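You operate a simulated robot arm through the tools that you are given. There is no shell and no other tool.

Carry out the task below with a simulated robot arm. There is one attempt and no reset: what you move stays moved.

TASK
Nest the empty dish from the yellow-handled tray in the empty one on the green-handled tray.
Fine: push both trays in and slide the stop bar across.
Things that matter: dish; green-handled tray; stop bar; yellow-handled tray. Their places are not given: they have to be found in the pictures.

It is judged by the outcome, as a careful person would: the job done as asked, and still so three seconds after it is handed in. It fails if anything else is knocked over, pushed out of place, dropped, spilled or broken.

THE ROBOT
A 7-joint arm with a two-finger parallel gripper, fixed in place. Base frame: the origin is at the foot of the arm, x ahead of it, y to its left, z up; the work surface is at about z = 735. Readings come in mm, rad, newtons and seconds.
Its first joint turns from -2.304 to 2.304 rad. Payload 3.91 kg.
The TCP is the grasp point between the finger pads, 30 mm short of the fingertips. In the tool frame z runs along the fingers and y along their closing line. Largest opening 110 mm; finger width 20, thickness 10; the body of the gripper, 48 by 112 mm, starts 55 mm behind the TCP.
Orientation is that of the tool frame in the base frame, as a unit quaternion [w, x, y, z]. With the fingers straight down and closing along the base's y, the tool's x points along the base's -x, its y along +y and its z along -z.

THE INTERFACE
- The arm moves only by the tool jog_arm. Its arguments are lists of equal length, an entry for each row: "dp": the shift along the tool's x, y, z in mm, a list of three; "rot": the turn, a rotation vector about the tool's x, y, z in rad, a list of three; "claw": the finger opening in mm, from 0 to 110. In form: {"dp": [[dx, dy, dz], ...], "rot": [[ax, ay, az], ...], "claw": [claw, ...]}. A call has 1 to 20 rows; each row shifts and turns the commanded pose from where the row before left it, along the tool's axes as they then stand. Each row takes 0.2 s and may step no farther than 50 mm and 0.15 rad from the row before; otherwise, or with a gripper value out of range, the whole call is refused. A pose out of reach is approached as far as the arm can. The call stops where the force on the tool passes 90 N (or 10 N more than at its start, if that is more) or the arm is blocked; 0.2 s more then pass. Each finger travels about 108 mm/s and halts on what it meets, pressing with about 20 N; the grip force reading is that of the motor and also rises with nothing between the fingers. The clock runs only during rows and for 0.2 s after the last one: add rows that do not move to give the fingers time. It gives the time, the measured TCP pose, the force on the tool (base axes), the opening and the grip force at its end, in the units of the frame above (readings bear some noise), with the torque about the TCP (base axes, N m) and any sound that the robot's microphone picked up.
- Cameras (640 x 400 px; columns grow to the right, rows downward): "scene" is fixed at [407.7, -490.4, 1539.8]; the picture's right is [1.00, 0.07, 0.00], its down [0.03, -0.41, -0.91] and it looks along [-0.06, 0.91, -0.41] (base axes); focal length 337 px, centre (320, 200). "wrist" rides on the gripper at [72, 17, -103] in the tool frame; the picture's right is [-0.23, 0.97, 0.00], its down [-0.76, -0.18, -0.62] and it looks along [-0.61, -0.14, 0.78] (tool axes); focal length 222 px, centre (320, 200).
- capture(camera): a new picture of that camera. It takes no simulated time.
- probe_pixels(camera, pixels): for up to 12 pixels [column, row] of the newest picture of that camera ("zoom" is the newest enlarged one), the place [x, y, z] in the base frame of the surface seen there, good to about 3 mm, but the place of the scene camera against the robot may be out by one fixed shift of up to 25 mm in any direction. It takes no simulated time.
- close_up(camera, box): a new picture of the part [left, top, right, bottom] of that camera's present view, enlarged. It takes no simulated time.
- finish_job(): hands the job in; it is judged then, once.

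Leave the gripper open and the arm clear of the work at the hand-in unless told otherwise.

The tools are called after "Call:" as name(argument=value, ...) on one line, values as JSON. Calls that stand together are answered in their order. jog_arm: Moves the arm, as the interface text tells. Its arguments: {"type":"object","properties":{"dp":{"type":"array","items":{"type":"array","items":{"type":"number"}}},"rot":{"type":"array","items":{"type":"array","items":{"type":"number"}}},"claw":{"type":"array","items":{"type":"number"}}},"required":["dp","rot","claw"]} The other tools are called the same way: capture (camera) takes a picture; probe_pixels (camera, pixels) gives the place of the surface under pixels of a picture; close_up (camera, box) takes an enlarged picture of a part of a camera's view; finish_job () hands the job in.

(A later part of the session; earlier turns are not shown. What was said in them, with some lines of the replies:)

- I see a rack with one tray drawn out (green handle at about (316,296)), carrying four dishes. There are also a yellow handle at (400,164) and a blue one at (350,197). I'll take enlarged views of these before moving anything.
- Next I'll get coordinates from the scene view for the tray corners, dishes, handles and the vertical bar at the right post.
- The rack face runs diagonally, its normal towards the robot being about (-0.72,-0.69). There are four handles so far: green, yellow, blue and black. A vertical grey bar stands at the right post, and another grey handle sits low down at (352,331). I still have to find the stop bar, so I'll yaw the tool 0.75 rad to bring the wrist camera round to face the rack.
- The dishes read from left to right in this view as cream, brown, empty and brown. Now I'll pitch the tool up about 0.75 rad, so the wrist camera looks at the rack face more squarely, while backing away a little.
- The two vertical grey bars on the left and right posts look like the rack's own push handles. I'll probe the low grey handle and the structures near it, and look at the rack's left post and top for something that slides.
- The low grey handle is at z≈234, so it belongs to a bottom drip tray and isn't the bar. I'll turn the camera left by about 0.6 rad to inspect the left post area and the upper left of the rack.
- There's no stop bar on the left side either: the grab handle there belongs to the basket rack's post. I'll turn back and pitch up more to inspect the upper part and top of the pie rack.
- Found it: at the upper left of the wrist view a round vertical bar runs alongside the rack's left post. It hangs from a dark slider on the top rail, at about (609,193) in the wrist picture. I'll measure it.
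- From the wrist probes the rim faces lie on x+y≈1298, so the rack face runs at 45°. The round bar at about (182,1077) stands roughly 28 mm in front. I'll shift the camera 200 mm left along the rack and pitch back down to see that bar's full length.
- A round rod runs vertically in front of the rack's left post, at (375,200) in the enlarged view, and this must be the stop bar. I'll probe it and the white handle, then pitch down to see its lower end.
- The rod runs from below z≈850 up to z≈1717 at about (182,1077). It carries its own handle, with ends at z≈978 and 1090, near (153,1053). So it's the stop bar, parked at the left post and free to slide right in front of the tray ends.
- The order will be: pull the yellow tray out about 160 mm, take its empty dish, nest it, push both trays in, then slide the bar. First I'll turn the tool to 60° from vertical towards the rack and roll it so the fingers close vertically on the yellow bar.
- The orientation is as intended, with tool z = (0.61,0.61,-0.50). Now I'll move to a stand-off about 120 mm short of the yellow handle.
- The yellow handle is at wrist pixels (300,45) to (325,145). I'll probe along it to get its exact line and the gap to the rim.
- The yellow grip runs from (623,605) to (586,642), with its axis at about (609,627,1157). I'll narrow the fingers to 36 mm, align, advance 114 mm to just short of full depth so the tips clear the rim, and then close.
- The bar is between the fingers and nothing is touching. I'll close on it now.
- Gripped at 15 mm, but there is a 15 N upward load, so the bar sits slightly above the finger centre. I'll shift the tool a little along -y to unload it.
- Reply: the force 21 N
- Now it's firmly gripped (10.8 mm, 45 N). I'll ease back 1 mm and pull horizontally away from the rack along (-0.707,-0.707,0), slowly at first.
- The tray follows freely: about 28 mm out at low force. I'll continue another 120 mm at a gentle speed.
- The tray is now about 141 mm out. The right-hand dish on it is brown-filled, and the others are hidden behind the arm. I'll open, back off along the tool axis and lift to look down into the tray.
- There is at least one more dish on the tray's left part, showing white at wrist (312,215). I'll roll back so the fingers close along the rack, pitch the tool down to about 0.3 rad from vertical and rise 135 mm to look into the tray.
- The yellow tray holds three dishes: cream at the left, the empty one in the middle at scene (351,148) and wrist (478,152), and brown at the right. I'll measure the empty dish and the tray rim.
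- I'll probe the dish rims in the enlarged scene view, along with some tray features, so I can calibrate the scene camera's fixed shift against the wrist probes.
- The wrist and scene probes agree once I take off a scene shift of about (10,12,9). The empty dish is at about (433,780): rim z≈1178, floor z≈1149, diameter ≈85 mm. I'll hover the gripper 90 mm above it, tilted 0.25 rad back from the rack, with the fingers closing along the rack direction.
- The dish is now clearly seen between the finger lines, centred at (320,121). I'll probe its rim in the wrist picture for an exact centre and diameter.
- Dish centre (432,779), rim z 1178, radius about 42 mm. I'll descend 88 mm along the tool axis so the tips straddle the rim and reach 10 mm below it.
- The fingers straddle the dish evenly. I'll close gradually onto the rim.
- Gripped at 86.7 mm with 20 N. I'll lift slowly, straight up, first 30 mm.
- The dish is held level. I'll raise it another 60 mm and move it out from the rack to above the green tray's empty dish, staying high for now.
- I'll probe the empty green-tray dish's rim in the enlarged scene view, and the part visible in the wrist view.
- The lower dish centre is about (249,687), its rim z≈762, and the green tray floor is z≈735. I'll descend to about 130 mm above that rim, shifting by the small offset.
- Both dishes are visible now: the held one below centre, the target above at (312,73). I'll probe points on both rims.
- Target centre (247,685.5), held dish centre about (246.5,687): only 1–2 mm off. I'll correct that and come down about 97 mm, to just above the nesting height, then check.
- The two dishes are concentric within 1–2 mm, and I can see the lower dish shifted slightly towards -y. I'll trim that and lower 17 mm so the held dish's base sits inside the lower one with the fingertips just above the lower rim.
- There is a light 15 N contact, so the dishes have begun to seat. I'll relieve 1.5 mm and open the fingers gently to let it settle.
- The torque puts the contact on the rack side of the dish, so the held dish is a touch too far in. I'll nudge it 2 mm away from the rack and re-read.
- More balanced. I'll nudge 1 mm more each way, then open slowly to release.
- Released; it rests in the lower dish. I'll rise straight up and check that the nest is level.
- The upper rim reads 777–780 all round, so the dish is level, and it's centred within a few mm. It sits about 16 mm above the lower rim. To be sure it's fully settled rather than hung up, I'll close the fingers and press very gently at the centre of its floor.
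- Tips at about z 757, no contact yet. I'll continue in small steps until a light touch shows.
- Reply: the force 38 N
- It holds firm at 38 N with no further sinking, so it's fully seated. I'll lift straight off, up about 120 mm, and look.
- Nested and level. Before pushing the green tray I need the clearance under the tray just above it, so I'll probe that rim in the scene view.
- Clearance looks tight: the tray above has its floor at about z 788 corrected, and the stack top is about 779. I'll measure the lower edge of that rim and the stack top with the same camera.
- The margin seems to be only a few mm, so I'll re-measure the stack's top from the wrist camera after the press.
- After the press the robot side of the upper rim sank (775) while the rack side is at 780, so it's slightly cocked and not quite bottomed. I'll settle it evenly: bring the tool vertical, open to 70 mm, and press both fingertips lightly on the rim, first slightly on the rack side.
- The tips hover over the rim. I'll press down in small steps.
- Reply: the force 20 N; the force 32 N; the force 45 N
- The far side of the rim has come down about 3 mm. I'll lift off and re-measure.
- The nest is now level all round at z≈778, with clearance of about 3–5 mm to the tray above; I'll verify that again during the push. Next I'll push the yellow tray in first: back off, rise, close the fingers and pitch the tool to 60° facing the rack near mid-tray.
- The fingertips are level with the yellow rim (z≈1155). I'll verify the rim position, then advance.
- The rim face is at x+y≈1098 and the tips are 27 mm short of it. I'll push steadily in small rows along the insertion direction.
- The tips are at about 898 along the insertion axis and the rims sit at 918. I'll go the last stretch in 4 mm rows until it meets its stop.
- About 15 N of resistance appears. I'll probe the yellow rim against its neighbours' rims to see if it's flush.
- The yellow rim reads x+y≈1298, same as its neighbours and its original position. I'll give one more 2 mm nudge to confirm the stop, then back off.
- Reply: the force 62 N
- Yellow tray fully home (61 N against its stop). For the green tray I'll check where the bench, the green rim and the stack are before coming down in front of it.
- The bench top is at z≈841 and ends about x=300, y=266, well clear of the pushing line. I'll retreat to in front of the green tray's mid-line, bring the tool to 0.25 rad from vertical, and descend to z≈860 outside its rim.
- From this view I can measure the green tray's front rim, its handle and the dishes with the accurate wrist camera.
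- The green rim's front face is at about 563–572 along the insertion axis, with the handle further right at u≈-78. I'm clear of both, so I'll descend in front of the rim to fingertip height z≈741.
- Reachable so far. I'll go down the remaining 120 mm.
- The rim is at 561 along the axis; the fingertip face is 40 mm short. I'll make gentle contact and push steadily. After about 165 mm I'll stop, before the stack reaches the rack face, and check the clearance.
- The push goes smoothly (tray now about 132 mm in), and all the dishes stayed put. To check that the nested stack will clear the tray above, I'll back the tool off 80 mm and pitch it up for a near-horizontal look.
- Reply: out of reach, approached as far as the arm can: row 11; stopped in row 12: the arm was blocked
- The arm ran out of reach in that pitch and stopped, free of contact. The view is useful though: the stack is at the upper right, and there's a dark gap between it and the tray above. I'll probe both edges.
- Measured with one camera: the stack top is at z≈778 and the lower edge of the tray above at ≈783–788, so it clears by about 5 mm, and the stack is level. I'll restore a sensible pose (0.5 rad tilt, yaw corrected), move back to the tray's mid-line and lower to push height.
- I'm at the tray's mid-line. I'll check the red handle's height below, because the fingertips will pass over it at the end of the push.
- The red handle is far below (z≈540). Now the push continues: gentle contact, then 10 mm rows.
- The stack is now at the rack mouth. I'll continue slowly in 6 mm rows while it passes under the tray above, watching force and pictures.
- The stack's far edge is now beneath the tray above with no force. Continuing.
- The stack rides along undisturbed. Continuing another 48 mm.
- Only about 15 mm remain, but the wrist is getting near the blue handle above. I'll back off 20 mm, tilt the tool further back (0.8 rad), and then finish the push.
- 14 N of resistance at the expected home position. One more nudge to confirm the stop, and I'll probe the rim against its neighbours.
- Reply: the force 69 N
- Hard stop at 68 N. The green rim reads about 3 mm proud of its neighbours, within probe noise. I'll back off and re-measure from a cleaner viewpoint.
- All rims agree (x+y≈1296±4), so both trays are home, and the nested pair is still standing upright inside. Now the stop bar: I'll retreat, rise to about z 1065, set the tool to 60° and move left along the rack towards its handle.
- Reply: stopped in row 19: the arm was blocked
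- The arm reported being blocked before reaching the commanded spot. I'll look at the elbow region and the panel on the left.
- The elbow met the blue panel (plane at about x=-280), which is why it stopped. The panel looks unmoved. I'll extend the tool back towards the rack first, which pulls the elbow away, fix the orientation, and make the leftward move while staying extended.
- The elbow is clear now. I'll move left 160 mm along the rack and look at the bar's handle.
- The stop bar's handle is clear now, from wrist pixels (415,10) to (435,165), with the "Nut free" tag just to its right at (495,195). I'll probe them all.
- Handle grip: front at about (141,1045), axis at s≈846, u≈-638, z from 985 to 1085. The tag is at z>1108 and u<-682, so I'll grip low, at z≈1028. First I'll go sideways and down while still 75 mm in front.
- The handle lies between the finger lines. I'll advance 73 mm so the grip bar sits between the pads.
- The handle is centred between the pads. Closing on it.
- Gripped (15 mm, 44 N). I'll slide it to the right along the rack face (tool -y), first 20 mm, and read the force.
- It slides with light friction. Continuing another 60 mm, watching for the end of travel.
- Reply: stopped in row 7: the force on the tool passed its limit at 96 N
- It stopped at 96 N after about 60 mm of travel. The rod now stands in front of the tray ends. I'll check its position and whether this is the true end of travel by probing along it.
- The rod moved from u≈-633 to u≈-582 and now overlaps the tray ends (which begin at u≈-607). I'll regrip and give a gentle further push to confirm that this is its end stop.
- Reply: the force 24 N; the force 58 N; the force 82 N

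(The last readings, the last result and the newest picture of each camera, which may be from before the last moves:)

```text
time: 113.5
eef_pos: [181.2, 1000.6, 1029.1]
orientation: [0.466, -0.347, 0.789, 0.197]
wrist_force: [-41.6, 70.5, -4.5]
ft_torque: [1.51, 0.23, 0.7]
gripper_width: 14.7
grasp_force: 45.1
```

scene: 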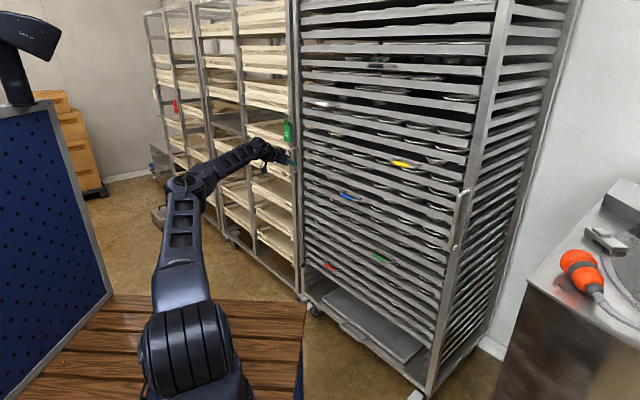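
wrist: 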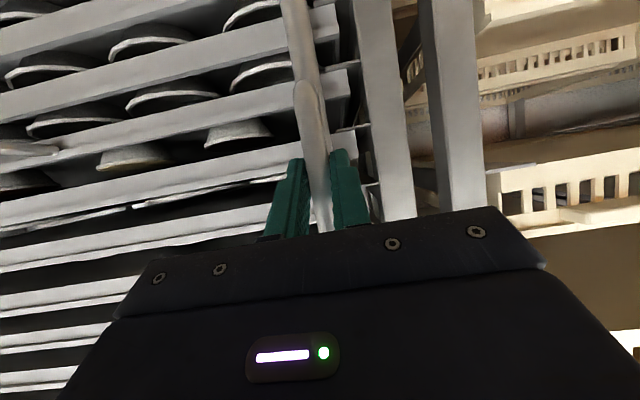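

It's hard against its end stop (about 80 N, no motion). I'll open the fingers and withdraw straight back from the handle.

Call:
jog_arm(dp=[[0, 4, 0], [0, 0, 0], [0, 0, 0], [9.1, 0, -15.8], [14, 0, -24.3], [14, 0, -24.3], [0, 0, 0]], rot=[[0, 0, 0], [0, 0, 0], [0, 0, 0], [0, 0, 0], [0, 0, 0], [0, 0, 0], [0, 0, 0]], claw=[6, 30, 46, 46, 46, 46, 46])

Call:
capture(camera="wrist")

Call:
capture(camera="scene")

Call:
close_up(camera="scene", box=[260, 90, 350, 310])

```text
time: 115.1
eef_pos: [131.9, 944.7, 1028.0]
orientation: [0.466, -0.344, 0.791, 0.195]
wrist_force: [-0.4, 0.3, -0.3]
ft_torque: [0.03, 0.03, -0.02]
gripper_width: 46.0
grasp_force: 0.0
```

```text
taken
```

wrist: 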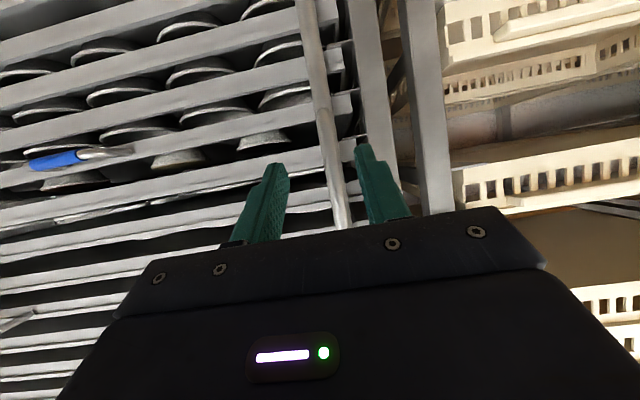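

```text
taken
```

scene: 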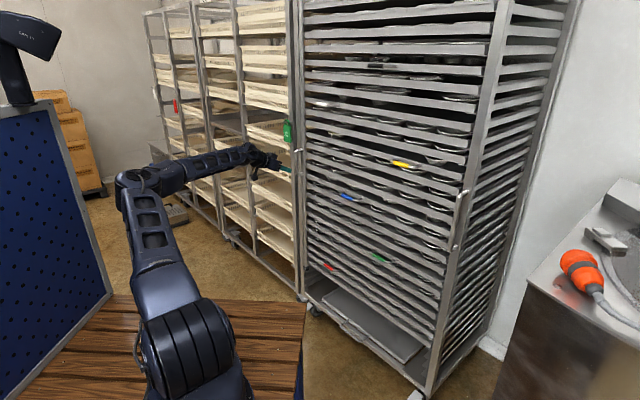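

```text
1.82 times, centred on (305, 200) of scene
```

zoom: 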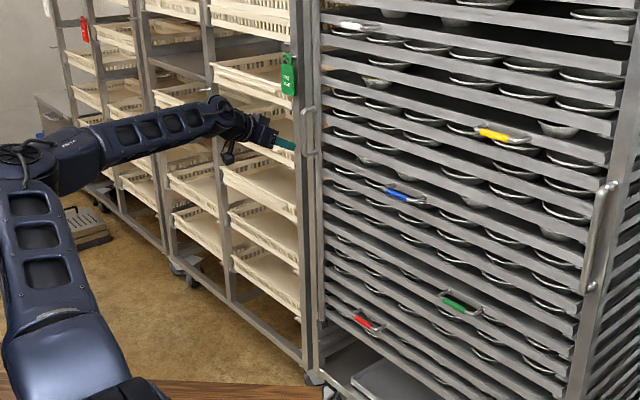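

The tag and baskets are undisturbed. I'll verify the rod's final position and that the yellow and green trays are behind it.

Call:
probe_pixels(camera="wrist", pixels=[[310, 40], [316, 70], [325, 120], [333, 170], [340, 215], [330, 50], [345, 100]])

Call:
close_up(camera="scene", box=[320, 230, 440, 310])

Call:
close_up(camera="scene", box=[285, 90, 345, 180])

```text
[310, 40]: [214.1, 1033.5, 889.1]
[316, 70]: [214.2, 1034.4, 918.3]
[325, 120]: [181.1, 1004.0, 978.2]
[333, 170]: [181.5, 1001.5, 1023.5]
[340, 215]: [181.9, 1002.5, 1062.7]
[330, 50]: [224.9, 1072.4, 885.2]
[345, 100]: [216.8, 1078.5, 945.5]
```

```text
5.00 times, centred on (380, 270) of scene
```

zoom: 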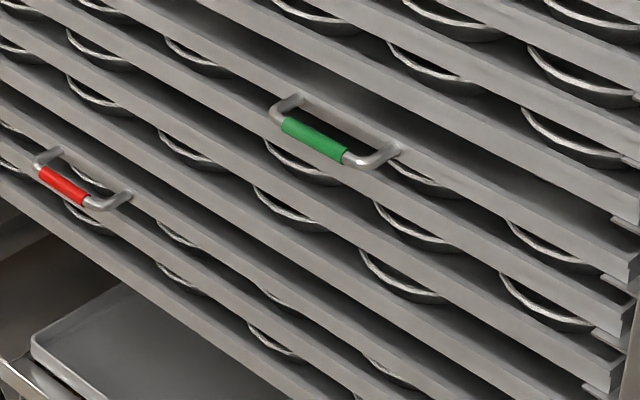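

```text
4.44 times, centred on (315, 135) of scene
```

zoom: 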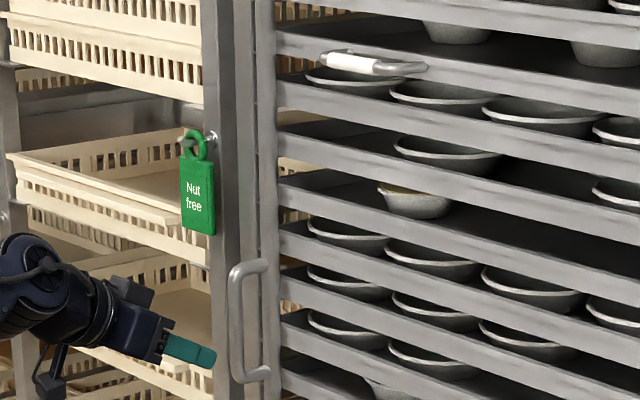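

The rod stands at u≈-579 (moved about 55 mm), overlapping all the tray ends. Both trays are home. Now I'll take the arm clear: right and up along the rack while extended, then back, keeping the elbow off the panel.

Call:
jog_arm(dp=[[-28.9, -22.2, -16.6], [-28.9, -22.2, -16.6], [-28.9, -22.2, -16.6], [-28.9, -22.2, -16.6], [-28.9, -22.2, -16.6], [-28.9, -22.2, -16.6], [-28.9, -22.2, -16.6], [-28.9, -22.2, -16.6], [-28.9, -22.2, -16.6], [0, 0, 0]], rot=[[0, 0, 0], [0, 0, 0], [0, 0, 0], [0, 0, 0], [0, 0, 0], [0, 0, 0], [0, 0, 0], [0, 0, 0], [0, 0, 0], [0, 0, 0]], claw=[60, 80, 110, 110, 110, 110, 110, 110, 110, 110])

Call:
capture(camera="scene")

```text
time: 117.3
eef_pos: [273.9, 810.0, 1331.5]
orientation: [0.466, -0.344, 0.791, 0.195]
wrist_force: [0.3, -0.5, 0.5]
ft_torque: [-0.02, -0.04, 0.02]
gripper_width: 110.1
grasp_force: 0.0
```

```text
taken
```

scene: 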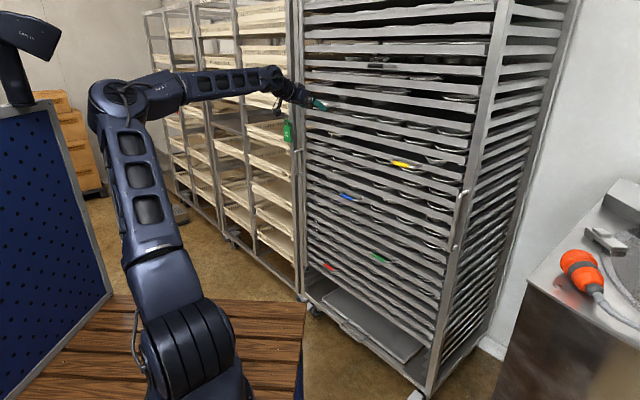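

The arm is clear of everything. I'll tip the tool down and draw it back from the rack to a resting pose.

Call:
jog_arm(dp=[[0, 0, 0], [0, 0, 0], [0, 0, 0], [0, 0, 0], [0, 0, 0], [28, 0, -9], [28, 0, -9], [28, 0, -9], [28, 0, -9], [28, 0, -9], [28, -20, -9], [0, -30, 0], [0, -30, 0], [0, 0, 0]], rot=[[0, 0.15, 0], [0, 0.15, 0], [0, 0.15, 0], [0, 0.15, 0], [0, 0.15, 0], [0, 0, 0], [0, 0, 0], [0, 0, 0], [0, 0, 0], [0, 0, 0], [0, 0, 0], [0, 0, 0], [0, 0, 0], [0, 0, 0]], claw=[110, 110, 110, 110, 110, 110, 110, 110, 110, 110, 110, 110, 110, 110])

Call:
capture(camera="scene")

Call:
capture(camera="wrist")

Call:
close_up(camera="scene", box=[280, 140, 480, 300])

```text
time: 120.3
eef_pos: [209.5, 622.3, 1332.5]
orientation: [0.146, -0.391, 0.907, 0.055]
wrist_force: [0.3, -0.2, 0.3]
ft_torque: [-0.01, -0.02, -0.03]
gripper_width: 110.0
grasp_force: 0.0
```

```text
taken
```

scene: 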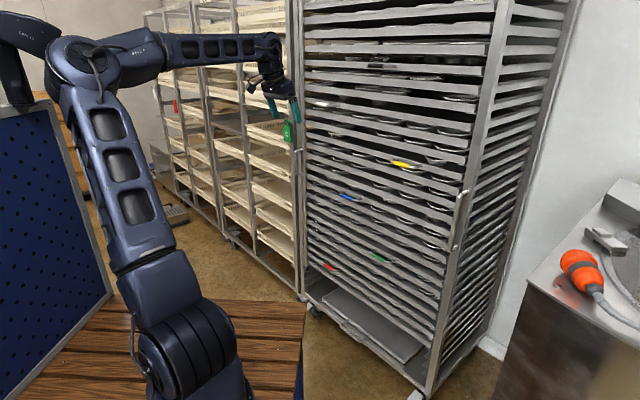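

```text
taken
```

wrist: 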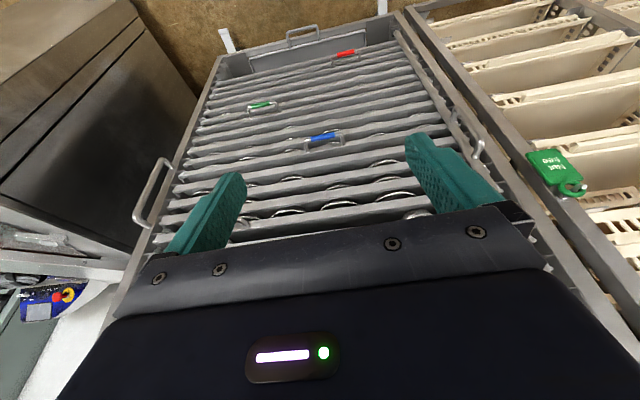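

```text
2.50 times, centred on (380, 220) of scene
```

zoom: 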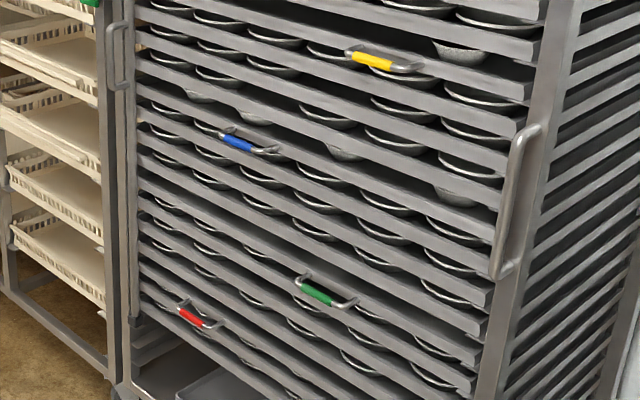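

All handles sit flush in line. One last close look at the stop bar and the left tray ends from the wrist camera.

Call:
close_up(camera="wrist", box=[380, 10, 560, 220])

Call:
probe_pixels(camera="scene", pixels=[[65, 60], [80, 90], [25, 35], [10, 80], [45, 105]])

```text
1.90 times, centred on (470, 115) of wrist
```

zoom: 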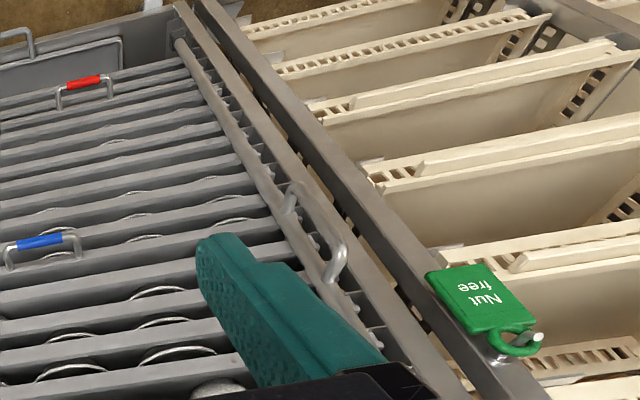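

```text
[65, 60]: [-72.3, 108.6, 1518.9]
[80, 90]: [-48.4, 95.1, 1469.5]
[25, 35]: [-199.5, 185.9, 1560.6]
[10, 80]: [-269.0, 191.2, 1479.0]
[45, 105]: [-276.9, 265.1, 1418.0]
```

The stop bar now runs in front of the tray ends from top to bottom, with both trays in and the dishes nested. The gripper is open and the arm clear of the rack, so I'll hand in.

Call:
finish_job()

```text
The job is handed in.
```

I did all the steps and handed the job in. I don't have the verdict.

- **Dishes:** the empty dish from the yellow-handled tray sits level inside the empty one on the green-handled tray. Its rim stands about 16 mm above the lower dish's rim. It held firm when I pressed on it, so I took that as fully seated.
- **Trays:** both are pushed in to their stops. Their front edges line up with the other trays to within a few millimetres. The nested pair cleared the tray above by about 5 mm and was still upright when I last looked.
- **Stop bar:** it slid about 55 mm to a firm end stop and now stands in front of the left ends of the trays.

While I was moving across to the stop bar, the arm's elbow came up against the blue panel on the left and stopped. The panel looked unmoved afterwards, and I saw nothing else knocked or shifted. The gripper is open and the arm is clear of the rack.
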